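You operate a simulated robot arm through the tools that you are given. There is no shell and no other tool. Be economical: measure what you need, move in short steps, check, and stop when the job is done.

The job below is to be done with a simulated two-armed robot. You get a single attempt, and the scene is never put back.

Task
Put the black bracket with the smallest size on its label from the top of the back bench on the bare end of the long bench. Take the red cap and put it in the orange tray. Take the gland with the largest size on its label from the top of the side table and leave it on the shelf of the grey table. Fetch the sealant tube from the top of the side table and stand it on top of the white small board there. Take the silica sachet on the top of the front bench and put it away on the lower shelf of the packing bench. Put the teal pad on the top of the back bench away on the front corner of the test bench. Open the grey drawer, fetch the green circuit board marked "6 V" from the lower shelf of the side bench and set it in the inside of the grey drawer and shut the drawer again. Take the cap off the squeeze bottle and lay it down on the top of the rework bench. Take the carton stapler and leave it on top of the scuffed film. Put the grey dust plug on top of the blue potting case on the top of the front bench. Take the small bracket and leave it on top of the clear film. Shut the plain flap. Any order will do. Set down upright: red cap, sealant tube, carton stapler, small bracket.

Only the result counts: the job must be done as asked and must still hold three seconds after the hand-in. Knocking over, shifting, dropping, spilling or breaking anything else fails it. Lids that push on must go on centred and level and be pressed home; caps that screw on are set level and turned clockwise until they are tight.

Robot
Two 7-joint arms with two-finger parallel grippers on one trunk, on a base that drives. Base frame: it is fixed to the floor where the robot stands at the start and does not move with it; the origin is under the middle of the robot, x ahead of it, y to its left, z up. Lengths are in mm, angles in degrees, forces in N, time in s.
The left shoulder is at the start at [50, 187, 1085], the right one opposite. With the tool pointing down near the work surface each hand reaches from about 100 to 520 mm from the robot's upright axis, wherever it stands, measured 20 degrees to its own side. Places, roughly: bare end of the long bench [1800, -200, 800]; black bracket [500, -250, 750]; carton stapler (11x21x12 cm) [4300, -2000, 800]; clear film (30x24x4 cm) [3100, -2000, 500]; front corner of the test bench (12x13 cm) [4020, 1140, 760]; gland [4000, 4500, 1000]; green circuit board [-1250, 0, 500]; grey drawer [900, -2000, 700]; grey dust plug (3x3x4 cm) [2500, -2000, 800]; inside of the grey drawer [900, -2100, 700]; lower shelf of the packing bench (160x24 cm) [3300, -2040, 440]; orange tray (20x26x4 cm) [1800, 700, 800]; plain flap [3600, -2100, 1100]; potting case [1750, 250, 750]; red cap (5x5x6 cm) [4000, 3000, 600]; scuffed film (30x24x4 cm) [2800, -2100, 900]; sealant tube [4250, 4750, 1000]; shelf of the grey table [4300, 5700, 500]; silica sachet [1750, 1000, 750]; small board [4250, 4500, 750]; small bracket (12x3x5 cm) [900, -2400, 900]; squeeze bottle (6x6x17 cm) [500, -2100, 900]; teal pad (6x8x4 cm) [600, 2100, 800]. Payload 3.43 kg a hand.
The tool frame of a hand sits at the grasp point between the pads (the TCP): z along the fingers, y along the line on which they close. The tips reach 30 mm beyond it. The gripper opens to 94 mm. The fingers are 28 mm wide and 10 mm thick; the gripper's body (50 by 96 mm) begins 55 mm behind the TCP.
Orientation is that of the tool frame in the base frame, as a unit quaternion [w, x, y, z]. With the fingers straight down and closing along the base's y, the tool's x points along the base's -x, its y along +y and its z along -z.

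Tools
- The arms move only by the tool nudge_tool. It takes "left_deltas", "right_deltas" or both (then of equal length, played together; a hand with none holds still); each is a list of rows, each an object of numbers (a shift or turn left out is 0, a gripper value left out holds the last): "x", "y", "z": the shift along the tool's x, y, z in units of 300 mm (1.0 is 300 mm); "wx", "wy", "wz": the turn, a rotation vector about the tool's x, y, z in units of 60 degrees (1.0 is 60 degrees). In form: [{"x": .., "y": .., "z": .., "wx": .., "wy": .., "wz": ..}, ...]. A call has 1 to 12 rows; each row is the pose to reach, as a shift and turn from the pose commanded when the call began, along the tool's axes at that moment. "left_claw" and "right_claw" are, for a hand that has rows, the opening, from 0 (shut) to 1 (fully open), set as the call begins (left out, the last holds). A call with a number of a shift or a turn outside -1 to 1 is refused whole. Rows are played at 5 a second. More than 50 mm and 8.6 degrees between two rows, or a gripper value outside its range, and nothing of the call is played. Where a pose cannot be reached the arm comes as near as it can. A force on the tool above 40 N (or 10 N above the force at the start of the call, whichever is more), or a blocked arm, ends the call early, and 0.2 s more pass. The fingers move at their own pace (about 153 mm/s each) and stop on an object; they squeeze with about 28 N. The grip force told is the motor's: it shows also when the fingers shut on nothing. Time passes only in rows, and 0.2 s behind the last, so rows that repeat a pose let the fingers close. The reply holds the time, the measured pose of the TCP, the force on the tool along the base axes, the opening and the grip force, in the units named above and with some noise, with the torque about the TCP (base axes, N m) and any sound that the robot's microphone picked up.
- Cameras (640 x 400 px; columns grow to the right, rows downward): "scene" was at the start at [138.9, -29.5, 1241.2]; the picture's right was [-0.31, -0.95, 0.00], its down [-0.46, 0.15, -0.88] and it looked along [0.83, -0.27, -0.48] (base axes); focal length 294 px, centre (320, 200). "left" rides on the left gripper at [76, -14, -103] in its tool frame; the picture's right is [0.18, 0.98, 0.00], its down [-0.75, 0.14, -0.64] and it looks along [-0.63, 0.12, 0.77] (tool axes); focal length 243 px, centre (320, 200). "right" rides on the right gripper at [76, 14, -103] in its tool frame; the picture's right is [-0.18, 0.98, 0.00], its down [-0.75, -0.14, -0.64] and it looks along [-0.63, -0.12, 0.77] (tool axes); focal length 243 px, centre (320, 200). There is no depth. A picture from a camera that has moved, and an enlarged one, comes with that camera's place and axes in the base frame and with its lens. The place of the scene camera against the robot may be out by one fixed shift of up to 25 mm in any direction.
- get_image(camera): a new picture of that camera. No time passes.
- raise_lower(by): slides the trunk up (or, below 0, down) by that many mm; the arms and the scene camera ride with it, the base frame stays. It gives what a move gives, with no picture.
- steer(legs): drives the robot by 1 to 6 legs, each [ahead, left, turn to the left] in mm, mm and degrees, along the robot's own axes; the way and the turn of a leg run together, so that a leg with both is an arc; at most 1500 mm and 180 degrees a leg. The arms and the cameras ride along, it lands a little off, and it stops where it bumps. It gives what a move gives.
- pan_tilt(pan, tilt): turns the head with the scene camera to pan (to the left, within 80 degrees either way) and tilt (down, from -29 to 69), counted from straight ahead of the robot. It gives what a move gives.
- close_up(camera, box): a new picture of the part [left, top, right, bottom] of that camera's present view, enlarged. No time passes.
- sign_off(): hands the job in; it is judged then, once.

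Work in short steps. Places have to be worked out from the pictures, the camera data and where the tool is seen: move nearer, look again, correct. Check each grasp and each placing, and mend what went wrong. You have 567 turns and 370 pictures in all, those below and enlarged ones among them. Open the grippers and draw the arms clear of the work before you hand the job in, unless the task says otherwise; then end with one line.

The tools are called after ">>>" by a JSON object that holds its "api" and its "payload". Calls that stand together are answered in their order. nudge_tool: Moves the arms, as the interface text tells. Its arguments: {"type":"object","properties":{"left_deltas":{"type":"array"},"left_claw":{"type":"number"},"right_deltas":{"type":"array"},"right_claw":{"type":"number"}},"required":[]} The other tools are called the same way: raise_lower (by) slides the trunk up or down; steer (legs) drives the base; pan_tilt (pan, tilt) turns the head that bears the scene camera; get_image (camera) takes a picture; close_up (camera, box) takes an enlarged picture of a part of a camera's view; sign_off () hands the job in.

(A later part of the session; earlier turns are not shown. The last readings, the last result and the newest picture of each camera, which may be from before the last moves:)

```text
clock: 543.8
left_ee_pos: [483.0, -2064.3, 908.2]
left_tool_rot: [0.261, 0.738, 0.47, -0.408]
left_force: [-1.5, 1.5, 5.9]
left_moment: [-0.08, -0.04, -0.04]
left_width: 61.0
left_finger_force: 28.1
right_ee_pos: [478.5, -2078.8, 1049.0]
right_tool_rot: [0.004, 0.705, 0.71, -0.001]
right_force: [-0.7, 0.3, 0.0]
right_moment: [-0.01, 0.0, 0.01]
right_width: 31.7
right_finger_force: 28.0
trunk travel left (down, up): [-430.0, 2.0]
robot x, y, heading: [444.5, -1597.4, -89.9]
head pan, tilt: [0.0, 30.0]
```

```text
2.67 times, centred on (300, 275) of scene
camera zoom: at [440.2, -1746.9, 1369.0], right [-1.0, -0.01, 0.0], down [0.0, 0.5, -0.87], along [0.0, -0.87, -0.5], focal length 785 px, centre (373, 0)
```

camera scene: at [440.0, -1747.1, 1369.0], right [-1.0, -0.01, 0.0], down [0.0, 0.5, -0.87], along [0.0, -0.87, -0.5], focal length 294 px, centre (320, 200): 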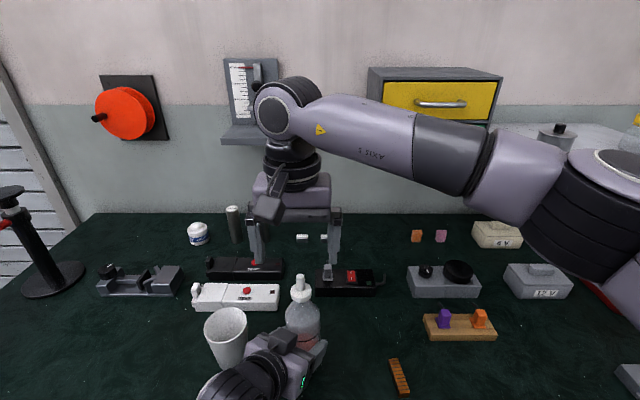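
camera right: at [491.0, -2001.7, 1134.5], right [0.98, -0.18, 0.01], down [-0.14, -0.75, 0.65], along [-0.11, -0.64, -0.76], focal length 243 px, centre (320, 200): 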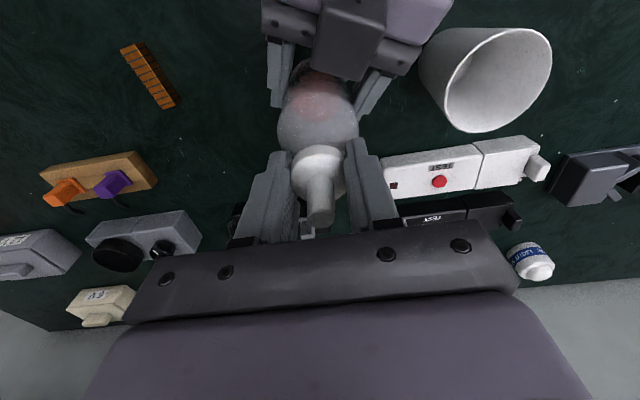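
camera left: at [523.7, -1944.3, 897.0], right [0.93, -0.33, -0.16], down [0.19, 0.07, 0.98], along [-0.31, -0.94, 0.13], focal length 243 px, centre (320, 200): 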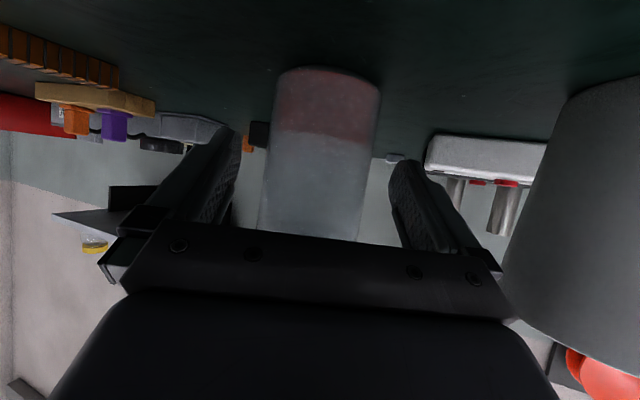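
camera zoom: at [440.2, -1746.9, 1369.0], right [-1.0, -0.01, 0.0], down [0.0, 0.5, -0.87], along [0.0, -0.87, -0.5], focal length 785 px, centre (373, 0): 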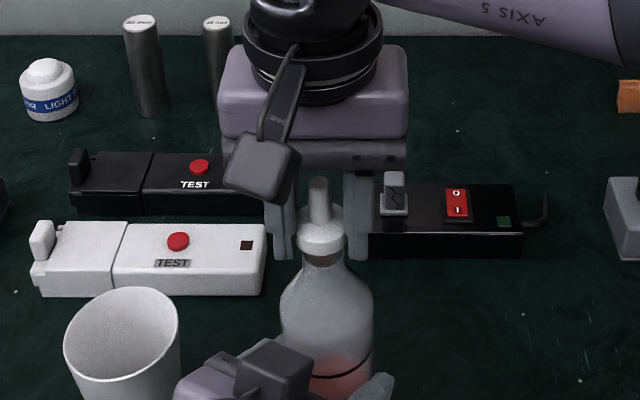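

The cap is off. I lift it clear and lay it on a free spot of the bench at about (340,-1950).

>>> {"api": "nudge_tool", "payload": {"right_deltas": [{"z": -0.1}, {"z": -0.2}, {"z": -0.28}]}}

>>> {"api": "nudge_tool", "payload": {"right_deltas": [{"x": 0.1, "y": -0.1}, {"x": 0.2, "y": -0.2}, {"x": 0.3, "y": -0.3}, {"x": 0.43, "y": -0.4}, {"x": 0.43, "y": -0.46}]}}

>>> {"api": "nudge_tool", "payload": {"right_deltas": [{"z": 0.15}, {"z": 0.3}, {"z": 0.45}, {"z": 0.6}, {"z": 0.72}]}}

>>> {"api": "get_image", "payload": {"camera": "right"}}

>>> {"api": "get_image", "payload": {"camera": "scene"}}

```text
clock: 544.6
left_ee_pos: [483.8, -2064.9, 907.3]
left_tool_rot: [0.261, 0.737, 0.47, -0.409]
left_force: [-0.3, 0.9, 6.7]
left_moment: [-0.08, -0.09, 0.0]
left_width: 61.1
left_finger_force: 27.9
right_ee_pos: [477.9, -2078.2, 1131.2]
right_tool_rot: [0.004, 0.705, 0.71, -0.001]
right_force: [0.1, 0.7, -0.8]
right_moment: [-0.02, 0.01, 0.03]
right_width: 31.6
right_finger_force: 27.8
trunk travel left (down, up): [-430.0, 2.0]
robot x, y, heading: [442.7, -1596.0, -89.9]
head pan, tilt: [0.0, 30.0]
```

```text
clock: 545.8
left_ee_pos: [483.3, -2065.2, 908.8]
left_tool_rot: [0.261, 0.738, 0.47, -0.408]
left_force: [-1.9, 1.7, 6.0]
left_moment: [-0.06, -0.07, 0.02]
left_width: 61.3
left_finger_force: 27.9
right_ee_pos: [339.0, -1949.4, 1130.9]
right_tool_rot: [0.004, 0.706, 0.709, -0.001]
right_force: [-0.8, 0.1, 0.2]
right_moment: [-0.01, 0.01, 0.03]
right_width: 31.8
right_finger_force: 28.0
trunk travel left (down, up): [-430.0, 2.0]
robot x, y, heading: [447.3, -1596.6, -89.8]
head pan, tilt: [0.0, 30.0]
```

```text
clock: 547.0
left_ee_pos: [483.0, -2064.8, 908.1]
left_tool_rot: [0.26, 0.738, 0.47, -0.408]
left_force: [-0.3, 2.5, 5.4]
left_moment: [-0.05, -0.05, 0.01]
left_width: 60.7
left_finger_force: 27.8
right_ee_pos: [339.7, -1953.8, 913.6]
right_tool_rot: [0.004, 0.704, 0.71, -0.003]
right_force: [-0.4, 0.0, -0.3]
right_moment: [-0.01, 0.03, 0.0]
right_width: 31.9
right_finger_force: 27.8
trunk travel left (down, up): [-430.0, 2.0]
robot x, y, heading: [446.9, -1595.3, -89.6]
head pan, tilt: [0.0, 30.0]
```

```text
162 pictures are left
camera right: at [352.1, -1874.6, 1016.4], right [0.98, -0.18, 0.01], down [-0.14, -0.75, 0.65], along [-0.11, -0.64, -0.76], focal length 243 px, centre (320, 200)
```

right: 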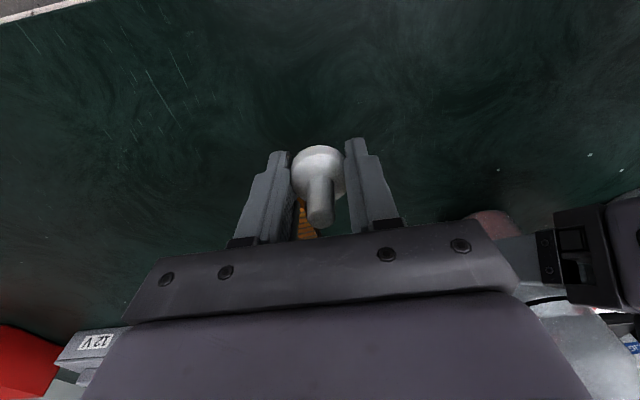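

```text
161 pictures are left
camera scene: at [440.2, -1746.9, 1369.0], right [-1.0, -0.01, 0.0], down [0.0, 0.5, -0.87], along [0.0, -0.87, -0.5], focal length 294 px, centre (320, 200)
```

scene: 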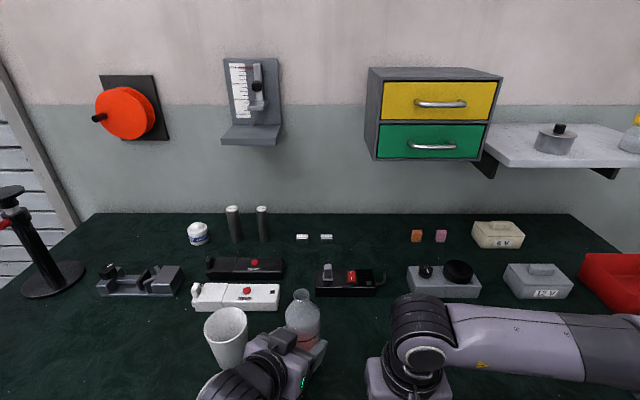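

Free spot below. I lower to contact, then release and rise.

>>> {"api": "nudge_tool", "payload": {"right_deltas": [{"z": 0.05}, {"z": 0.07}, {"z": 0.085}, {"z": 0.1}, {"z": 0.115}, {"z": 0.13}]}}

>>> {"api": "nudge_tool", "payload": {"right_deltas": [{"z": -0.003}, {"z": -0.003}, {"z": -0.003}, {"z": -0.1}, {"z": -0.25}, {"z": -0.4}], "right_claw": 0.6}}

>>> {"api": "get_image", "payload": {"camera": "right"}}

```text
clock: 548.5
left_ee_pos: [483.2, -2063.5, 907.5]
left_tool_rot: [0.261, 0.738, 0.47, -0.407]
left_force: [2.0, 3.9, 5.1]
left_moment: [0.08, -0.19, 0.1]
left_width: 60.7
left_finger_force: 28.3
right_ee_pos: [339.8, -1951.5, 879.7]
right_tool_rot: [0.006, 0.705, 0.709, -0.004]
right_force: [-4.7, 5.7, 17.4]
right_moment: [0.39, 0.49, -0.12]
right_width: 31.5
right_finger_force: 28.1
trunk travel left (down, up): [-430.0, 2.0]
robot x, y, heading: [445.2, -1599.4, -89.6]
head pan, tilt: [0.0, 30.0]
stopped in row 6 (right hand): the force on the tool passed its limit (the readings are from after the stop); the commanded pose is now the measured one
```

```text
clock: 549.9
left_ee_pos: [484.3, -2065.2, 907.9]
left_tool_rot: [0.261, 0.738, 0.471, -0.408]
left_force: [-0.1, 9.5, 14.6]
left_moment: [-0.05, -0.11, 0.07]
left_width: 61.3
left_finger_force: 28.6
right_ee_pos: [338.2, -1951.4, 999.2]
right_tool_rot: [0.006, 0.705, 0.709, -0.005]
right_force: [-0.3, 1.0, -0.6]
right_moment: [-0.01, -0.02, 0.01]
right_width: 56.6
right_finger_force: 0.1
trunk travel left (down, up): [-430.0, 2.0]
robot x, y, heading: [446.2, -1598.9, -89.7]
head pan, tilt: [0.0, 30.0]
```

```text
160 pictures are left
camera right: at [351.9, -1872.7, 1101.1], right [0.98, -0.18, 0.01], down [-0.14, -0.74, 0.65], along [-0.11, -0.64, -0.76], focal length 243 px, centre (320, 200)
```

right: 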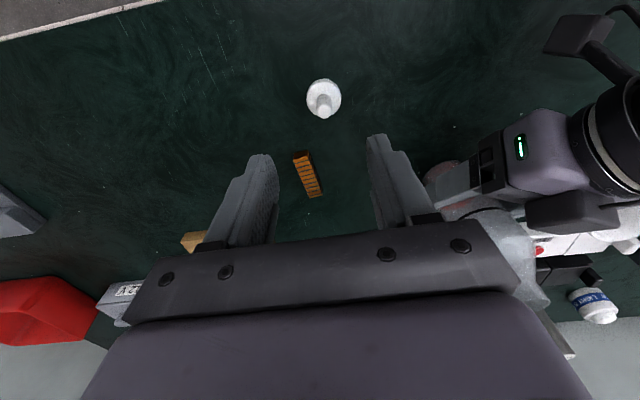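

Cap rests on the bench. I release the bottle and withdraw the left hand.

>>> {"api": "nudge_tool", "payload": {"left_deltas": [{"z": 0}, {"z": 0}, {"z": 0}], "left_claw": 1}}

>>> {"api": "nudge_tool", "payload": {"left_deltas": [{"x": 0.06, "z": -0.115}, {"x": 0.12, "z": -0.23}, {"x": 0.18, "z": -0.345}, {"x": 0.2, "z": -0.46}], "right_deltas": [{"x": 0.1, "z": -0.05}, {"x": 0.2, "z": -0.1}, {"x": 0.3, "z": -0.15}, {"x": 0.35, "z": -0.2}]}}

>>> {"api": "get_image", "payload": {"camera": "scene"}}

```text
clock: 550.7
left_ee_pos: [483.6, -2065.1, 904.8]
left_tool_rot: [0.26, 0.739, 0.471, -0.406]
left_force: [0.5, -0.6, 0.7]
left_moment: [0.02, 0.0, 0.01]
left_width: 94.1
left_finger_force: 0.0
right_ee_pos: [340.0, -1953.1, 999.7]
right_tool_rot: [0.006, 0.705, 0.709, -0.003]
right_force: [0.0, -1.2, 0.5]
right_moment: [-0.04, -0.04, 0.03]
right_width: 56.5
right_finger_force: 0.2
trunk travel left (down, up): [-430.0, 2.0]
robot x, y, heading: [446.0, -1596.7, -89.5]
head pan, tilt: [0.0, 30.0]
```

```text
clock: 551.7
left_ee_pos: [553.4, -1936.3, 927.5]
left_tool_rot: [0.268, 0.738, 0.473, -0.401]
left_force: [0.3, 0.1, -0.2]
left_moment: [-0.01, -0.01, -0.04]
left_width: 94.0
left_finger_force: 0.1
right_ee_pos: [338.2, -1846.7, 1058.2]
right_tool_rot: [0.007, 0.706, 0.709, -0.004]
right_force: [-0.3, -5.6, -3.0]
right_moment: [0.31, -0.07, 0.05]
right_width: 56.4
right_finger_force: 0.0
trunk travel left (down, up): [-430.0, 2.0]
robot x, y, heading: [447.7, -1598.2, -89.9]
head pan, tilt: [0.0, 30.0]
```

```text
159 pictures are left
camera scene: at [440.6, -1747.1, 1368.9], right [-1.0, -0.01, 0.0], down [0.0, 0.5, -0.87], along [0.0, -0.87, -0.5], focal length 294 px, centre (320, 200)
```

scene: 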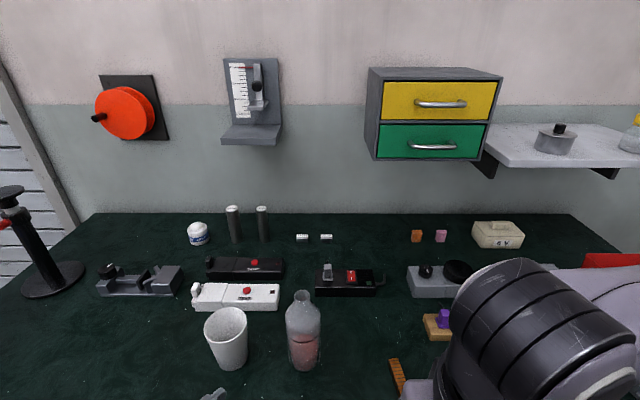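

Bottle stands open, cap on the bench. Next the grey drawer: back off, move in front of it and look.

>>> {"api": "steer", "payload": {"legs": [[-450, 0, 0], [0, 560, 0]]}}

>>> {"api": "raise_lower", "payload": {"by": -280}}

>>> {"api": "pan_tilt", "payload": {"pan": 0, "tilt": 20}}

>>> {"api": "get_image", "payload": {"camera": "scene"}}

```text
clock: 557.2
left_ee_pos: [1108.7, -1483.9, 929.7]
left_tool_rot: [0.266, 0.737, 0.472, -0.405]
left_force: [0.3, -0.6, -0.1]
left_moment: [-0.03, -0.02, 0.02]
left_width: 93.8
left_finger_force: 0.1
right_ee_pos: [894.9, -1397.1, 1057.8]
right_tool_rot: [0.005, 0.707, 0.708, -0.004]
right_force: [-0.5, -7.6, 0.2]
right_moment: [0.94, -0.12, 0.05]
right_width: 56.1
right_finger_force: 0.0
trunk travel left (down, up): [-430.0, 2.0]
robot x, y, heading: [997.3, -1149.4, -90.0]
head pan, tilt: [0.0, 30.0]
```

```text
clock: 560.1
left_ee_pos: [1108.9, -1484.4, 650.0]
left_tool_rot: [0.267, 0.736, 0.473, -0.404]
left_force: [-0.3, 0.2, 0.1]
left_moment: [-0.02, -0.01, -0.02]
left_width: 94.2
left_finger_force: 0.1
right_ee_pos: [894.2, -1395.9, 777.3]
right_tool_rot: [0.006, 0.706, 0.708, -0.002]
right_force: [-0.2, -4.5, 3.2]
right_moment: [0.83, 0.02, -0.1]
right_width: 56.6
right_finger_force: 0.1
trunk travel left (down, up): [-150.0, 282.0]
robot x, y, heading: [1004.4, -1147.6, -90.1]
head pan, tilt: [0.0, 30.0]
```

```text
clock: 560.8
left_ee_pos: [1110.9, -1484.2, 650.9]
left_tool_rot: [0.267, 0.736, 0.473, -0.404]
left_force: [0.4, 0.8, 0.5]
left_moment: [0.02, 0.0, -0.01]
left_width: 94.1
left_finger_force: 0.1
right_ee_pos: [894.2, -1395.7, 776.9]
right_tool_rot: [0.006, 0.706, 0.708, -0.002]
right_force: [0.5, -5.9, 1.8]
right_moment: [0.78, 0.01, -0.09]
right_width: 56.5
right_finger_force: 0.1
trunk travel left (down, up): [-150.0, 282.0]
robot x, y, heading: [1002.2, -1145.6, -89.9]
head pan, tilt: [0.0, 20.0]
```

```text
158 pictures are left
camera scene: at [996.8, -1299.0, 1104.9], right [-1.0, 0.0, 0.0], down [0.0, 0.34, -0.94], along [0.0, -0.94, -0.34], focal length 294 px, centre (320, 200)
```

scene: 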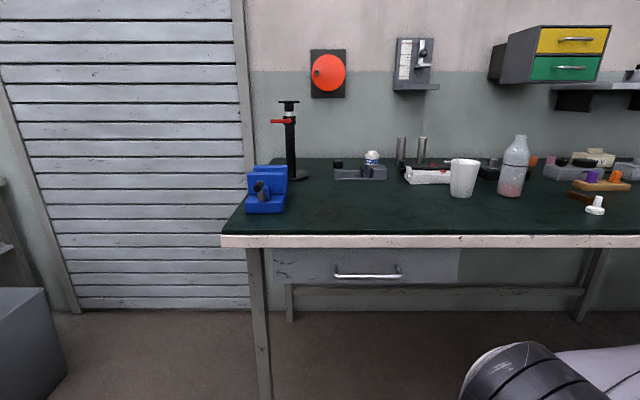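

I move the right hand forward off the body, then tilt it to horizontal and roll it so the fingers close vertically on the handle bar.

>>> {"api": "nudge_tool", "payload": {"right_deltas": [{"x": -0.12}, {"x": -0.25, "wy": -0.13}, {"x": -0.38, "wy": -0.26}, {"x": -0.45, "wy": -0.39}, {"x": -0.5, "wy": -0.52}, {"x": -0.5, "wy": -0.65}, {"x": -0.5, "wy": -0.78}, {"x": -0.5, "wy": -0.9}], "right_claw": 0.6}}

>>> {"api": "nudge_tool", "payload": {"right_deltas": [{"wy": -0.13}, {"wy": -0.26}, {"wy": -0.38}, {"wy": -0.5}]}}

```text
clock: 562.6
left_ee_pos: [1110.2, -1484.4, 649.5]
left_tool_rot: [0.267, 0.737, 0.473, -0.403]
left_force: [-0.4, -0.1, -0.4]
left_moment: [0.0, 0.06, 0.01]
left_width: 94.0
left_finger_force: 0.0
right_ee_pos: [895.4, -1544.2, 779.8]
right_tool_rot: [0.328, 0.628, 0.627, -0.324]
right_force: [1.5, -0.9, -0.7]
right_moment: [0.01, -0.02, 0.02]
right_width: 56.6
right_finger_force: 0.1
trunk travel left (down, up): [-150.0, 282.0]
robot x, y, heading: [1000.4, -1146.4, -89.9]
head pan, tilt: [0.0, 20.0]
```

```text
clock: 563.6
left_ee_pos: [1110.0, -1485.2, 651.0]
left_tool_rot: [0.267, 0.737, 0.473, -0.403]
left_force: [-0.3, -0.5, 0.0]
left_moment: [0.01, 0.0, 0.01]
left_width: 94.0
left_finger_force: 0.0
right_ee_pos: [894.9, -1545.4, 779.1]
right_tool_rot: [0.479, 0.522, 0.52, -0.476]
right_force: [-0.3, 0.0, 0.2]
right_moment: [0.01, 0.02, -0.01]
right_width: 56.4
right_finger_force: 0.0
trunk travel left (down, up): [-150.0, 282.0]
robot x, y, heading: [1002.9, -1145.6, -90.2]
head pan, tilt: [0.0, 20.0]
```

Now the 90° roll.

>>> {"api": "nudge_tool", "payload": {"right_deltas": [{"wz": 0.125}, {"wz": 0.25}, {"wz": 0.375}, {"wz": 0.5}, {"wz": 0.625}, {"wz": 0.75}]}}

>>> {"api": "nudge_tool", "payload": {"right_deltas": [{"wz": 0.125}, {"wz": 0.25}, {"wz": 0.375}, {"wz": 0.5}, {"wz": 0.625}, {"wz": 0.75}]}}

>>> {"api": "get_image", "payload": {"camera": "right"}}

```text
clock: 565.0
left_ee_pos: [1109.0, -1485.1, 650.4]
left_tool_rot: [0.267, 0.737, 0.472, -0.404]
left_force: [-0.8, -0.5, -0.2]
left_moment: [0.04, 0.0, -0.01]
left_width: 94.1
left_finger_force: 0.1
right_ee_pos: [895.3, -1544.9, 779.2]
right_tool_rot: [0.624, 0.684, 0.281, -0.255]
right_force: [-0.8, -0.9, -0.4]
right_moment: [-0.02, 0.03, 0.01]
right_width: 56.4
right_finger_force: 0.1
trunk travel left (down, up): [-150.0, 282.0]
robot x, y, heading: [999.9, -1150.5, -90.1]
head pan, tilt: [0.0, 20.0]
```

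```text
clock: 566.4
left_ee_pos: [1109.9, -1484.0, 650.0]
left_tool_rot: [0.267, 0.737, 0.472, -0.404]
left_force: [1.1, 0.1, -0.9]
left_moment: [-0.01, 0.01, 0.02]
left_width: 94.3
left_finger_force: 0.0
right_ee_pos: [895.5, -1545.1, 778.2]
right_tool_rot: [0.673, 0.739, -0.001, 0.003]
right_force: [0.3, 0.6, -0.1]
right_moment: [-0.02, 0.0, -0.01]
right_width: 56.4
right_finger_force: 0.1
trunk travel left (down, up): [-150.0, 282.0]
robot x, y, heading: [1001.6, -1149.0, -89.8]
head pan, tilt: [0.0, 20.0]
```

```text
157 pictures are left
camera right: at [969.7, -1443.4, 803.3], right [-0.19, -0.09, 0.98], down [-0.75, 0.65, -0.09], along [-0.63, -0.75, -0.19], focal length 243 px, centre (320, 200)
```

right: 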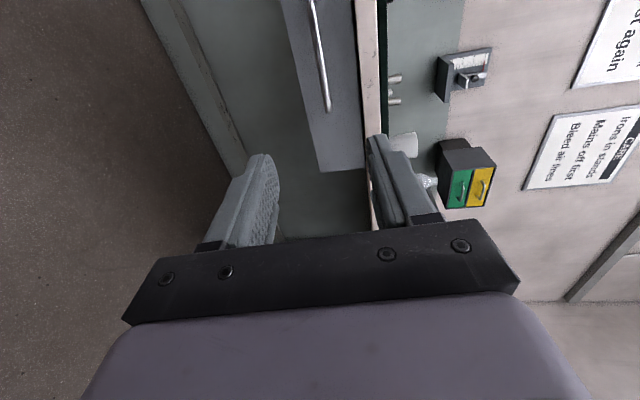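

Orientation is right. Handle: z≈752, x≈831–979. I align in height and drive closer.

>>> {"api": "nudge_tool", "payload": {"right_deltas": [{"y": -0.045}, {"x": 0.03, "y": -0.088}]}}

>>> {"api": "steer", "payload": {"legs": [[200, 0, 0]]}}

>>> {"api": "get_image", "payload": {"camera": "right"}}

>>> {"api": "get_image", "payload": {"camera": "scene"}}

```text
clock: 567.0
left_ee_pos: [1108.5, -1484.1, 649.9]
left_tool_rot: [0.267, 0.736, 0.473, -0.403]
left_force: [-0.3, -0.5, -0.9]
left_moment: [-0.02, -0.01, -0.01]
left_width: 93.9
left_finger_force: 0.1
right_ee_pos: [903.1, -1543.2, 752.3]
right_tool_rot: [0.673, 0.739, -0.002, 0.002]
right_force: [0.4, -0.5, -0.7]
right_moment: [0.01, 0.01, -0.01]
right_width: 56.4
right_finger_force: 0.0
trunk travel left (down, up): [-150.0, 282.0]
robot x, y, heading: [1002.6, -1148.2, -90.1]
head pan, tilt: [0.0, 20.0]
```

```text
clock: 568.6
left_ee_pos: [1110.5, -1683.7, 650.2]
left_tool_rot: [0.268, 0.735, 0.474, -0.404]
left_force: [0.9, -0.4, -0.4]
left_moment: [-0.01, 0.01, 0.01]
left_width: 94.2
left_finger_force: 0.1
right_ee_pos: [904.4, -1743.0, 752.5]
right_tool_rot: [0.673, 0.739, 0.0, 0.004]
right_force: [-0.4, -0.4, 0.6]
right_moment: [-0.01, 0.0, -0.03]
right_width: 56.6
right_finger_force: 0.0
trunk travel left (down, up): [-150.0, 282.0]
robot x, y, heading: [1001.4, -1346.4, -89.9]
head pan, tilt: [0.0, 20.0]
```

```text
156 pictures are left
camera right: at [979.3, -1641.4, 777.2], right [-0.19, -0.09, 0.98], down [-0.76, 0.65, -0.09], along [-0.63, -0.75, -0.19], focal length 243 px, centre (320, 200)
```

right: 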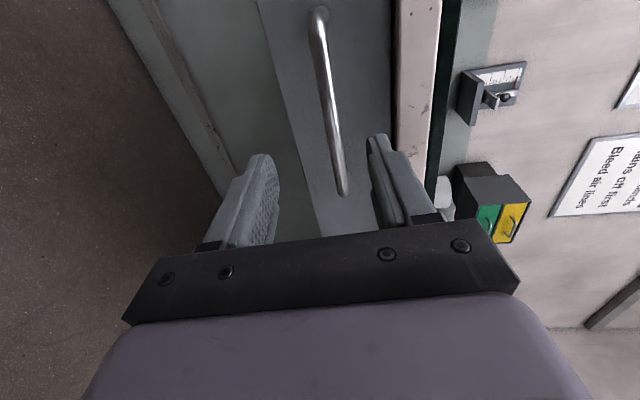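

```text
155 pictures are left
camera scene: at [997.4, -1499.0, 1104.9], right [-1.0, 0.0, 0.0], down [0.0, 0.34, -0.94], along [0.0, -0.94, -0.34], focal length 294 px, centre (320, 200)
```

scene: 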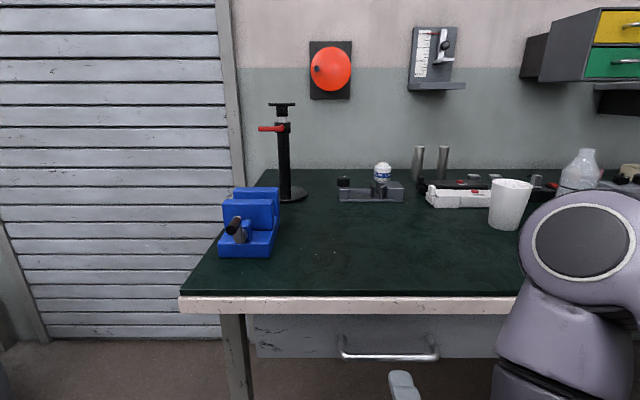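

Handle bar at y≈-1828, z≈757. I advance and close on it.

>>> {"api": "nudge_tool", "payload": {"right_deltas": [{"y": 0.02, "z": 0.12}, {"y": 0.039, "z": 0.24}]}}

>>> {"api": "get_image", "payload": {"camera": "right"}}

```text
clock: 569.2
left_ee_pos: [1110.2, -1684.4, 649.5]
left_tool_rot: [0.268, 0.736, 0.473, -0.403]
left_force: [-0.1, 1.1, 0.6]
left_moment: [0.01, -0.03, 0.0]
left_width: 94.0
left_finger_force: 0.1
right_ee_pos: [907.3, -1815.0, 760.2]
right_tool_rot: [0.673, 0.74, -0.001, 0.001]
right_force: [0.3, -0.3, -0.2]
right_moment: [-0.01, 0.03, -0.05]
right_width: 56.5
right_finger_force: 0.2
right hand out of reach, approached as far as the arm can: row 2
trunk travel left (down, up): [-150.0, 282.0]
robot x, y, heading: [1001.5, -1347.4, -90.0]
head pan, tilt: [0.0, 20.0]
```

```text
154 pictures are left
camera right: at [982.8, -1712.8, 784.5], right [-0.19, -0.09, 0.98], down [-0.75, 0.65, -0.08], along [-0.63, -0.75, -0.19], focal length 243 px, centre (320, 200)
```

right: 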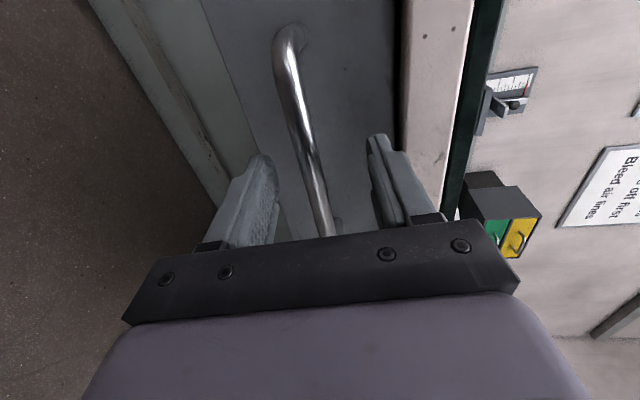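

Bar lies between the fingers, slightly low. Adjust 6 mm down and close.

>>> {"api": "nudge_tool", "payload": {"right_deltas": [{"y": -0.022}, {"y": -0.022}]}}

>>> {"api": "nudge_tool", "payload": {"right_deltas": [{"z": 0}, {"z": 0}, {"z": 0}], "right_claw": 0}}

>>> {"api": "get_image", "payload": {"camera": "right"}}

```text
clock: 569.8
left_ee_pos: [1109.8, -1684.4, 649.8]
left_tool_rot: [0.267, 0.736, 0.473, -0.404]
left_force: [0.0, 0.3, -0.5]
left_moment: [-0.03, 0.04, 0.02]
left_width: 93.9
left_finger_force: 0.1
right_ee_pos: [911.1, -1813.4, 754.5]
right_tool_rot: [0.673, 0.739, -0.002, 0.001]
right_force: [-0.3, -0.4, -0.2]
right_moment: [-0.05, 0.04, 0.01]
right_width: 56.4
right_finger_force: 0.0
right hand out of reach, approached as far as the arm can: row 1, 2
trunk travel left (down, up): [-150.0, 282.0]
robot x, y, heading: [1004.5, -1349.0, -89.9]
head pan, tilt: [0.0, 20.0]
```

```text
clock: 570.6
left_ee_pos: [1110.5, -1684.3, 651.7]
left_tool_rot: [0.267, 0.736, 0.473, -0.404]
left_force: [-0.2, 0.1, 0.2]
left_moment: [0.0, 0.01, -0.01]
left_width: 94.1
left_finger_force: 0.0
right_ee_pos: [909.7, -1812.4, 756.3]
right_tool_rot: [0.674, 0.739, -0.002, 0.001]
right_force: [-1.2, -0.5, 9.4]
right_moment: [-0.14, 0.41, 0.06]
right_width: 11.4
right_finger_force: 45.0
trunk travel left (down, up): [-150.0, 282.0]
robot x, y, heading: [1001.7, -1347.9, -89.9]
head pan, tilt: [0.0, 20.0]
```

```text
153 pictures are left
camera right: at [985.8, -1711.2, 780.3], right [-0.19, -0.09, 0.98], down [-0.75, 0.65, -0.09], along [-0.63, -0.75, -0.19], focal length 243 px, centre (320, 200)
```

right: 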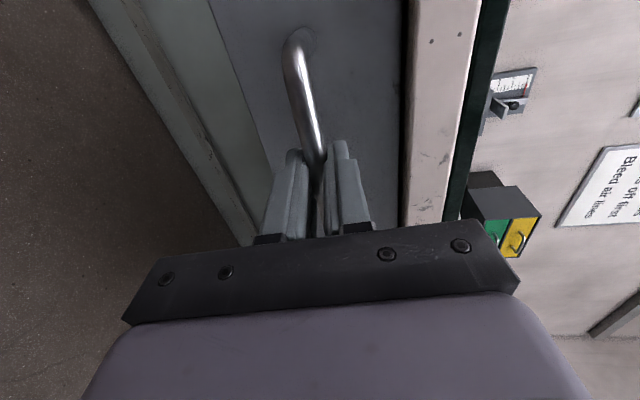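

Handle gripped. I pull the drawer by driving back.

>>> {"api": "steer", "payload": {"legs": [[-120, 0, 0], [-130, 0, 0]]}}

>>> {"api": "pan_tilt", "payload": {"pan": -10, "tilt": 35}}

>>> {"api": "get_image", "payload": {"camera": "scene"}}

```text
clock: 572.7
left_ee_pos: [1110.6, -1435.3, 649.5]
left_tool_rot: [0.267, 0.736, 0.473, -0.404]
left_force: [0.0, -0.2, 0.0]
left_moment: [0.01, -0.02, 0.01]
left_width: 94.0
left_finger_force: 0.1
right_ee_pos: [910.2, -1562.7, 755.7]
right_tool_rot: [0.674, 0.738, -0.002, 0.002]
right_force: [4.5, 0.3, 17.2]
right_moment: [-0.21, 0.37, -0.12]
right_width: 11.8
right_finger_force: 45.1
trunk travel left (down, up): [-150.0, 282.0]
robot x, y, heading: [999.9, -1096.2, -89.9]
head pan, tilt: [0.0, 20.0]
```

```text
clock: 573.5
left_ee_pos: [1109.8, -1437.1, 651.0]
left_tool_rot: [0.269, 0.736, 0.474, -0.403]
left_force: [0.4, -0.3, -0.4]
left_moment: [0.01, 0.0, 0.01]
left_width: 94.2
left_finger_force: 0.0
right_ee_pos: [910.6, -1564.2, 756.1]
right_tool_rot: [0.674, 0.739, -0.002, 0.001]
right_force: [1.7, -0.6, 6.0]
right_moment: [-0.1, 0.42, -0.12]
right_width: 11.5
right_finger_force: 44.3
trunk travel left (down, up): [-150.0, 282.0]
robot x, y, heading: [1001.0, -1097.1, -90.0]
head pan, tilt: [-10.0, 35.0]
```

```text
152 pictures are left
camera scene: at [981.7, -1243.4, 1081.2], right [-0.99, 0.17, 0.0], down [0.1, 0.56, -0.82], along [-0.14, -0.81, -0.57], focal length 294 px, centre (320, 200)
```

scene: 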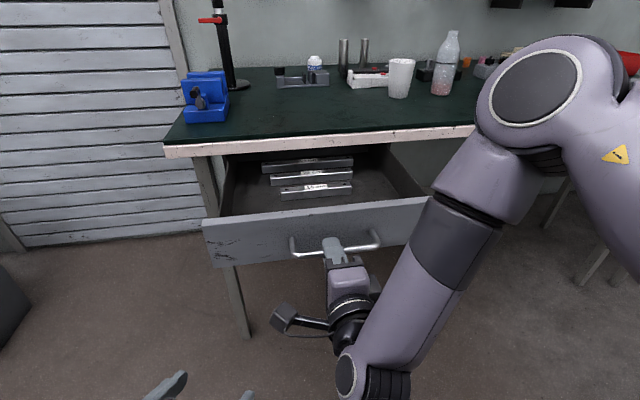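

Drawer open by 250 mm, with free room at the front. I release the handle, withdraw and head for the side bench.

>>> {"api": "nudge_tool", "payload": {"right_deltas": [{"z": 0}, {"z": 0}, {"z": -0.1}, {"z": -0.22}, {"z": -0.35}], "right_claw": 0.7}}

>>> {"api": "steer", "payload": {"legs": [[-100, 0, 0], [0, -1300, 0], [0, 0, -90], [0, -1000, 0]]}}

>>> {"api": "pan_tilt", "payload": {"pan": 0, "tilt": 25}}

>>> {"api": "get_image", "payload": {"camera": "scene"}}

```text
clock: 574.7
left_ee_pos: [1109.6, -1436.5, 650.4]
left_tool_rot: [0.268, 0.736, 0.473, -0.403]
left_force: [-0.6, -0.7, -0.2]
left_moment: [-0.03, 0.0, 0.02]
left_width: 94.2
left_finger_force: 0.1
right_ee_pos: [902.1, -1463.3, 763.7]
right_tool_rot: [0.672, 0.74, -0.017, -0.006]
right_force: [0.0, -0.8, -1.1]
right_moment: [0.0, -0.05, 0.01]
right_width: 65.6
right_finger_force: 0.2
trunk travel left (down, up): [-150.0, 282.0]
robot x, y, heading: [1001.1, -1095.8, -90.0]
head pan, tilt: [-10.0, 35.0]
```

```text
clock: 590.5
left_ee_pos: [-644.8, -123.5, 648.9]
left_tool_rot: [-0.091, 0.857, -0.177, -0.476]
left_force: [0.7, 0.8, 0.5]
left_moment: [0.03, 0.0, -0.01]
left_width: 94.1
left_finger_force: 0.1
right_ee_pos: [-676.8, 80.0, 766.0]
right_tool_rot: [-0.48, -0.517, 0.528, 0.473]
right_force: [0.6, 0.8, 0.2]
right_moment: [-0.01, -0.01, 0.0]
right_width: 65.4
right_finger_force: 0.0
trunk travel left (down, up): [-150.0, 282.0]
robot x, y, heading: [-307.7, -9.4, -178.6]
head pan, tilt: [-10.0, 35.0]
```

```text
clock: 591.2
left_ee_pos: [-644.7, -123.7, 651.2]
left_tool_rot: [-0.091, 0.857, -0.178, -0.475]
left_force: [0.3, -0.1, 0.0]
left_moment: [0.0, -0.01, 0.01]
left_width: 94.0
left_finger_force: 0.2
right_ee_pos: [-677.0, 82.6, 766.6]
right_tool_rot: [-0.479, -0.516, 0.53, 0.473]
right_force: [-0.5, 0.2, 0.7]
right_moment: [0.04, 0.0, 0.05]
right_width: 65.8
right_finger_force: 0.0
trunk travel left (down, up): [-150.0, 282.0]
robot x, y, heading: [-305.3, -8.3, -178.7]
head pan, tilt: [0.0, 25.0]
```

```text
151 pictures are left
camera scene: at [-465.5, -13.7, 1096.8], right [-0.02, 1.0, 0.0], down [0.42, 0.01, -0.91], along [-0.91, -0.02, -0.42], focal length 294 px, centre (320, 200)
```

scene: 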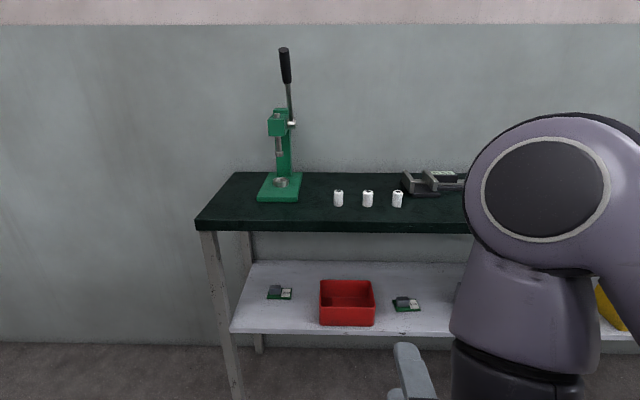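

Green boards are visible on the lower shelf. I enlarge them.

>>> {"api": "close_up", "payload": {"camera": "scene", "box": [255, 275, 305, 310]}}

>>> {"api": "close_up", "payload": {"camera": "scene", "box": [380, 285, 430, 320]}}

```text
11.43 times, centred on (280, 292) of scene
camera zoom: at [-465.5, -13.7, 1096.8], right [-0.02, 1.0, 0.0], down [0.42, 0.01, -0.91], along [-0.91, -0.02, -0.42], focal length 3365 px, centre (777, -857)
```

zoom: 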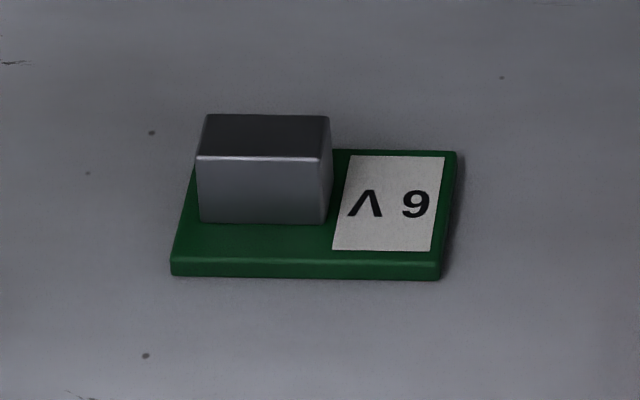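

```text
11.43 times, centred on (405, 302) of scene
camera zoom: at [-465.5, -13.7, 1096.8], right [-0.02, 1.0, 0.0], down [0.42, 0.01, -0.91], along [-0.91, -0.02, -0.42], focal length 3365 px, centre (-651, -971)
```

zoom: 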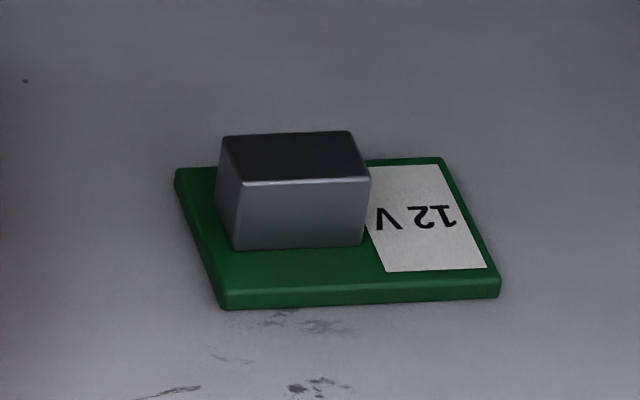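

The left one reads "6 V" (upside down). It is near (-1190,-155) on the shelf (z≈445). I square the left hand's yaw and lower the trunk.

>>> {"api": "nudge_tool", "payload": {"left_deltas": [{"wx": -0.08, "wz": -0.05}, {"wx": -0.16, "wz": -0.1}, {"wx": -0.24, "wz": -0.15}, {"wx": -0.319, "wy": 0.005, "wz": -0.2}], "left_claw": 0.8}}

>>> {"api": "raise_lower", "payload": {"by": -130}}

>>> {"api": "steer", "payload": {"legs": [[150, 0, -1]]}}

>>> {"api": "get_image", "payload": {"camera": "left"}}

>>> {"api": "get_image", "payload": {"camera": "scene"}}

```text
clock: 591.9
left_ee_pos: [-665.5, -205.6, 655.5]
left_tool_rot: [0.042, 0.866, -0.039, -0.497]
left_force: [0.3, 0.2, -0.3]
left_moment: [-0.03, 0.02, 0.02]
left_width: 75.2
left_finger_force: 0.0
right_ee_pos: [-677.6, 81.6, 767.0]
right_tool_rot: [-0.478, -0.516, 0.529, 0.474]
right_force: [0.5, 0.4, 0.4]
right_moment: [0.02, -0.03, -0.03]
right_width: 66.0
right_finger_force: 0.0
trunk travel left (down, up): [-150.0, 282.0]
robot x, y, heading: [-309.1, -8.2, -178.8]
head pan, tilt: [0.0, 25.0]
stopped in row 3 (left hand): the arm was blocked; the commanded pose is now the measured one
```

```text
clock: 593.5
left_ee_pos: [-663.2, -207.6, 541.4]
left_tool_rot: [0.047, 0.86, -0.042, -0.506]
left_force: [-0.5, 0.1, 0.6]
left_moment: [0.04, -0.02, -0.03]
left_width: 75.2
left_finger_force: 0.1
right_ee_pos: [-678.6, 85.3, 642.1]
right_tool_rot: [-0.48, -0.515, 0.531, 0.472]
right_force: [-1.3, -0.4, -0.8]
right_moment: [0.02, -0.04, 0.01]
right_width: 66.1
right_finger_force: 0.1
trunk travel left (down, up): [-20.0, 412.0]
robot x, y, heading: [-307.7, -6.1, -178.6]
head pan, tilt: [0.0, 25.0]
```

```text
clock: 594.8
left_ee_pos: [-815.7, -201.5, 542.3]
left_tool_rot: [0.043, 0.861, -0.051, -0.505]
left_force: [0.4, 0.4, -1.0]
left_moment: [0.01, -0.01, -0.02]
left_width: 75.0
left_finger_force: 0.1
right_ee_pos: [-825.3, 89.3, 642.1]
right_tool_rot: [-0.476, -0.51, 0.537, 0.476]
right_force: [0.1, 0.2, -0.4]
right_moment: [0.0, -0.02, 0.02]
right_width: 65.7
right_finger_force: 0.1
trunk travel left (down, up): [-20.0, 412.0]
robot x, y, heading: [-458.2, -13.3, -180.0]
head pan, tilt: [0.0, 25.0]
```

```text
148 pictures are left
camera left: at [-689.3, -194.9, 523.5], right [0.05, -1.0, -0.04], down [0.19, -0.03, 0.98], along [-0.98, -0.05, 0.19], focal length 243 px, centre (320, 200)
```

left: 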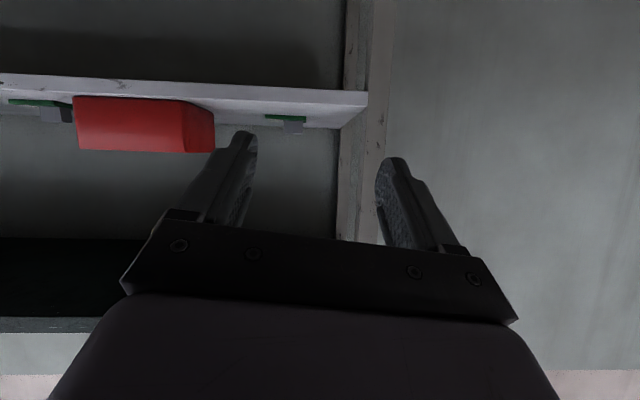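

```text
147 pictures are left
camera scene: at [-615.0, -7.2, 973.3], right [0.0, 1.0, -0.01], down [0.42, -0.01, -0.91], along [-0.91, -0.01, -0.42], focal length 294 px, centre (320, 200)
```

scene: 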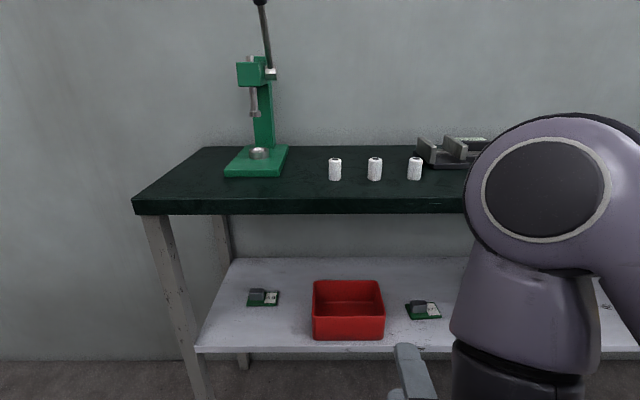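

I correct the small roll and drive the left hand up to the shelf front.

>>> {"api": "nudge_tool", "payload": {"left_deltas": [{"wz": -0.07}, {"wz": -0.138}]}}

>>> {"api": "steer", "payload": {"legs": [[190, -40, 0]]}}

>>> {"api": "get_image", "payload": {"camera": "left"}}

```text
clock: 595.4
left_ee_pos: [-817.7, -216.7, 540.0]
left_tool_rot: [0.026, 0.858, -0.012, -0.513]
left_force: [0.7, -1.2, -1.0]
left_moment: [0.03, 0.01, -0.04]
left_width: 75.5
left_finger_force: 0.0
right_ee_pos: [-826.8, 88.1, 638.8]
right_tool_rot: [-0.472, -0.512, 0.537, 0.477]
right_force: [0.1, 0.8, 0.4]
right_moment: [0.02, 0.02, -0.01]
right_width: 65.6
right_finger_force: 0.1
trunk travel left (down, up): [-20.0, 412.0]
robot x, y, heading: [-456.7, -8.5, -179.8]
head pan, tilt: [0.0, 25.0]
```

```text
clock: 597.0
left_ee_pos: [-1006.6, -178.4, 543.2]
left_tool_rot: [0.027, 0.858, -0.01, -0.514]
left_force: [0.1, -0.2, 0.3]
left_moment: [-0.01, 0.02, 0.0]
left_width: 75.2
left_finger_force: 0.0
right_ee_pos: [-1015.3, 126.8, 638.0]
right_tool_rot: [-0.472, -0.512, 0.537, 0.476]
right_force: [-0.6, -0.7, -0.3]
right_moment: [0.0, 0.02, -0.01]
right_width: 66.1
right_finger_force: 0.0
trunk travel left (down, up): [-20.0, 412.0]
robot x, y, heading: [-645.9, 28.3, -179.8]
head pan, tilt: [0.0, 25.0]
```

```text
146 pictures are left
camera left: at [-880.7, -163.1, 521.6], right [0.1, -0.99, -0.11], down [0.21, -0.08, 0.97], along [-0.97, -0.12, 0.2], focal length 243 px, centre (320, 200)
```

left: 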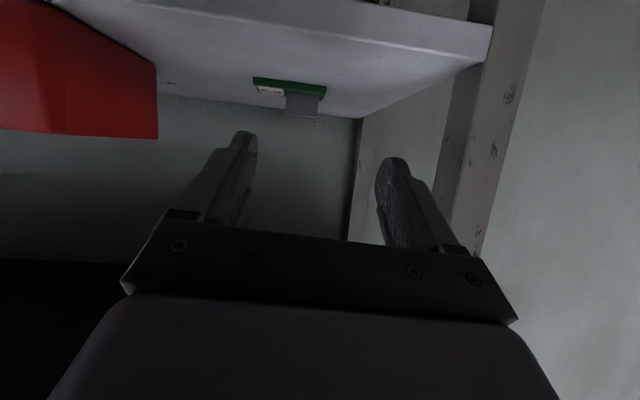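

I retract the right hand and advance the left one a little to measure the board.

>>> {"api": "nudge_tool", "payload": {"left_deltas": [{"x": -0.017, "y": -0.012, "z": 0.054}, {"x": -0.034, "y": -0.025, "z": 0.108}, {"x": -0.051, "y": -0.037, "z": 0.162}], "right_deltas": [{"z": -0.12}, {"z": -0.24}, {"z": -0.36}]}}

>>> {"api": "get_image", "payload": {"camera": "left"}}

```text
clock: 597.9
left_ee_pos: [-1008.5, -188.9, 512.0]
left_tool_rot: [0.052, 0.873, -0.042, -0.482]
left_force: [-0.8, -0.3, -1.2]
left_moment: [0.03, -0.03, 0.06]
left_width: 75.4
left_finger_force: 0.1
right_ee_pos: [-1009.9, 162.1, 676.1]
right_tool_rot: [-0.442, -0.461, 0.559, 0.53]
right_force: [0.8, 0.2, 0.1]
right_moment: [-0.01, 0.01, -0.01]
right_width: 65.7
right_finger_force: 0.0
right hand out of reach, approached as far as the arm can: row 1, 2, 3
trunk travel left (down, up): [-20.0, 412.0]
robot x, y, heading: [-645.7, 27.4, -179.8]
head pan, tilt: [0.0, 25.0]
stopped in row 3 (left hand): the arm was blocked; the commanded pose is now the measured one
```

```text
145 pictures are left
camera left: at [-880.8, -176.9, 499.4], right [0.08, -1.0, -0.03], down [0.14, -0.01, 0.99], along [-0.99, -0.08, 0.14], focal length 243 px, centre (320, 200)
```

left: 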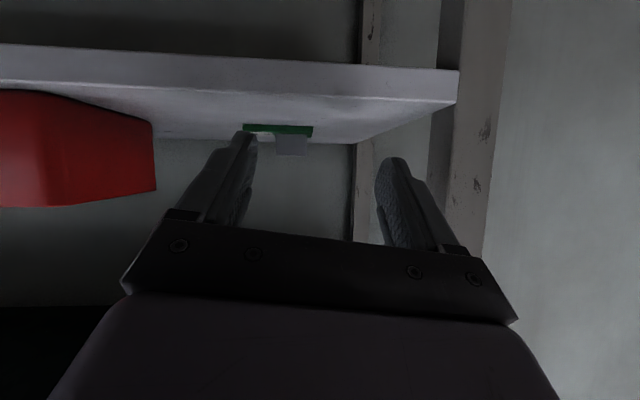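

The arms are folded against my torso. I back up 200 mm and extend the left arm instead, fixing its orientation.

>>> {"api": "steer", "payload": {"legs": [[-200, 0, 0]]}}

>>> {"api": "nudge_tool", "payload": {"left_deltas": [{"x": -0.074, "y": -0.008, "z": 0.105, "wx": 0.009, "wy": -0.007, "wz": -0.024}, {"x": -0.148, "y": -0.015, "z": 0.21, "wx": 0.018, "wy": -0.014, "wz": -0.048}, {"x": -0.222, "y": -0.023, "z": 0.315, "wx": 0.028, "wy": -0.022, "wz": -0.071}, {"x": -0.296, "y": -0.03, "z": 0.42, "wx": 0.037, "wy": -0.029, "wz": -0.095}, {"x": -0.37, "y": -0.038, "z": 0.525, "wx": 0.046, "wy": -0.036, "wz": -0.119}]}}

>>> {"api": "get_image", "payload": {"camera": "left"}}

```text
clock: 599.5
left_ee_pos: [-809.2, -186.1, 510.5]
left_tool_rot: [0.052, 0.873, -0.042, -0.484]
left_force: [-0.1, 0.1, 0.1]
left_moment: [-0.02, -0.01, 0.04]
left_width: 75.0
left_finger_force: 0.0
right_ee_pos: [-811.6, 163.8, 675.7]
right_tool_rot: [-0.442, -0.462, 0.558, 0.529]
right_force: [0.0, 1.7, 0.1]
right_moment: [0.01, 0.02, -0.01]
right_width: 66.0
right_finger_force: 0.0
trunk travel left (down, up): [-20.0, 412.0]
robot x, y, heading: [-451.1, 30.6, -180.0]
head pan, tilt: [0.0, 25.0]
```

```text
clock: 600.9
left_ee_pos: [-998.0, -213.8, 501.8]
left_tool_rot: [0.051, 0.87, -0.016, -0.49]
left_force: [-1.1, 0.1, -0.6]
left_moment: [0.0, 0.0, -0.04]
left_width: 75.2
left_finger_force: 0.1
right_ee_pos: [-811.4, 161.7, 674.8]
right_tool_rot: [-0.44, -0.462, 0.558, 0.53]
right_force: [-0.3, -0.7, 0.1]
right_moment: [0.02, -0.01, -0.03]
right_width: 65.9
right_finger_force: 0.0
trunk travel left (down, up): [-20.0, 412.0]
robot x, y, heading: [-449.5, 27.0, -179.8]
head pan, tilt: [0.0, 25.0]
stopped in row 5 (left hand): the arm was blocked; the commanded pose is now the measured one
```

```text
144 pictures are left
camera left: at [-871.0, -197.5, 488.2], right [0.12, -0.99, -0.05], down [0.16, -0.03, 0.99], along [-0.98, -0.13, 0.15], focal length 243 px, centre (320, 200)
```

left: 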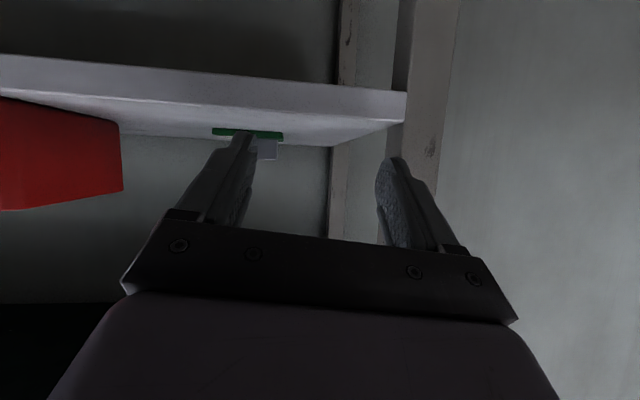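

Blocked again; I look at the left arm with the scene camera.

>>> {"api": "pan_tilt", "payload": {"pan": 25, "tilt": 45}}

>>> {"api": "get_image", "payload": {"camera": "scene"}}

```text
clock: 601.8
left_ee_pos: [-998.0, -212.7, 504.8]
left_tool_rot: [0.051, 0.869, -0.015, -0.491]
left_force: [0.1, 0.7, -0.4]
left_moment: [0.02, 0.02, -0.02]
left_width: 75.1
left_finger_force: 0.0
right_ee_pos: [-811.5, 161.6, 675.3]
right_tool_rot: [-0.44, -0.463, 0.558, 0.531]
right_force: [-0.3, 0.1, -0.5]
right_moment: [0.0, 0.0, 0.02]
right_width: 65.8
right_finger_force: 0.2
trunk travel left (down, up): [-20.0, 412.0]
robot x, y, heading: [-446.1, 28.2, -180.1]
head pan, tilt: [25.0, 45.0]
```

```text
143 pictures are left
camera scene: at [-586.8, -8.5, 936.2], right [-0.43, 0.91, 0.0], down [0.64, 0.3, -0.71], along [-0.64, -0.3, -0.71], focal length 294 px, centre (320, 200)
```

scene: 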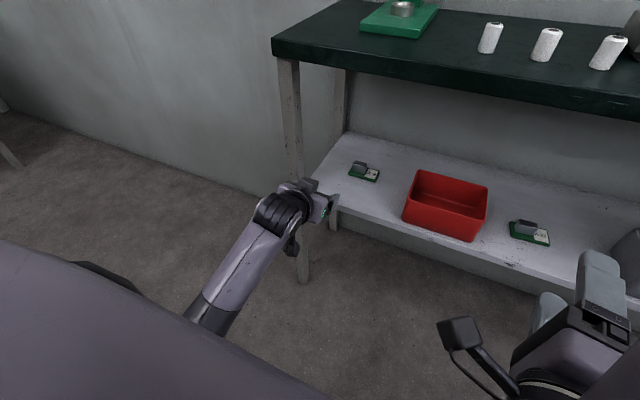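

Probably an awkward elbow posture from folding. I back off, bring the left hand up to a vertical nominal pose to reset it, then re-tilt.

>>> {"api": "steer", "payload": {"legs": [[-150, 0, 0]]}}

>>> {"api": "nudge_tool", "payload": {"left_deltas": [{"x": -0.08, "z": -0.05, "wy": 0.12}, {"x": -0.16, "z": -0.1, "wy": 0.24}, {"x": -0.24, "z": -0.15, "wy": 0.36}, {"x": -0.32, "z": -0.2, "wy": 0.48}, {"x": -0.4, "z": -0.25, "wy": 0.6}, {"x": -0.48, "z": -0.3, "wy": 0.72}, {"x": -0.55, "z": -0.33, "wy": 0.84}, {"x": -0.6, "z": -0.36, "wy": 0.96}]}}

>>> {"api": "raise_lower", "payload": {"by": 150}}

```text
clock: 603.1
left_ee_pos: [-846.6, -213.1, 504.1]
left_tool_rot: [0.052, 0.869, -0.015, -0.491]
left_force: [0.4, -1.3, 0.1]
left_moment: [0.02, -0.01, 0.01]
left_width: 75.2
left_finger_force: 0.0
right_ee_pos: [-663.1, 162.2, 674.9]
right_tool_rot: [-0.441, -0.463, 0.557, 0.531]
right_force: [-0.6, 0.1, 0.8]
right_moment: [-0.02, 0.01, -0.01]
right_width: 65.6
right_finger_force: 0.1
trunk travel left (down, up): [-20.0, 412.0]
robot x, y, heading: [-298.0, 32.0, -179.9]
head pan, tilt: [25.0, 45.0]
```

```text
clock: 604.9
left_ee_pos: [-880.1, -208.3, 707.9]
left_tool_rot: [0.055, 0.998, 0.017, -0.009]
left_force: [-0.3, -0.4, -0.6]
left_moment: [-0.01, 0.02, 0.01]
left_width: 75.1
left_finger_force: 0.0
left hand out of reach, approached as far as the arm can: row 6, 7, 8
right_ee_pos: [-662.3, 163.6, 674.7]
right_tool_rot: [-0.441, -0.461, 0.558, 0.53]
right_force: [0.5, 0.0, -0.1]
right_moment: [-0.04, -0.03, -0.03]
right_width: 65.8
right_finger_force: 0.0
trunk travel left (down, up): [-20.0, 412.0]
robot x, y, heading: [-299.4, 32.0, -179.8]
head pan, tilt: [25.0, 45.0]
```

```text
clock: 606.7
left_ee_pos: [-882.6, -208.0, 861.5]
left_tool_rot: [0.054, 0.998, 0.017, -0.013]
left_force: [-0.1, 0.5, 0.4]
left_moment: [-0.01, 0.01, -0.01]
left_width: 75.3
left_finger_force: 0.1
right_ee_pos: [-661.5, 163.6, 824.0]
right_tool_rot: [-0.441, -0.461, 0.558, 0.531]
right_force: [-0.1, -0.7, -0.1]
right_moment: [0.03, -0.02, -0.02]
right_width: 65.6
right_finger_force: 0.2
trunk travel left (down, up): [-170.0, 262.0]
robot x, y, heading: [-299.9, 32.0, -179.5]
head pan, tilt: [25.0, 45.0]
```

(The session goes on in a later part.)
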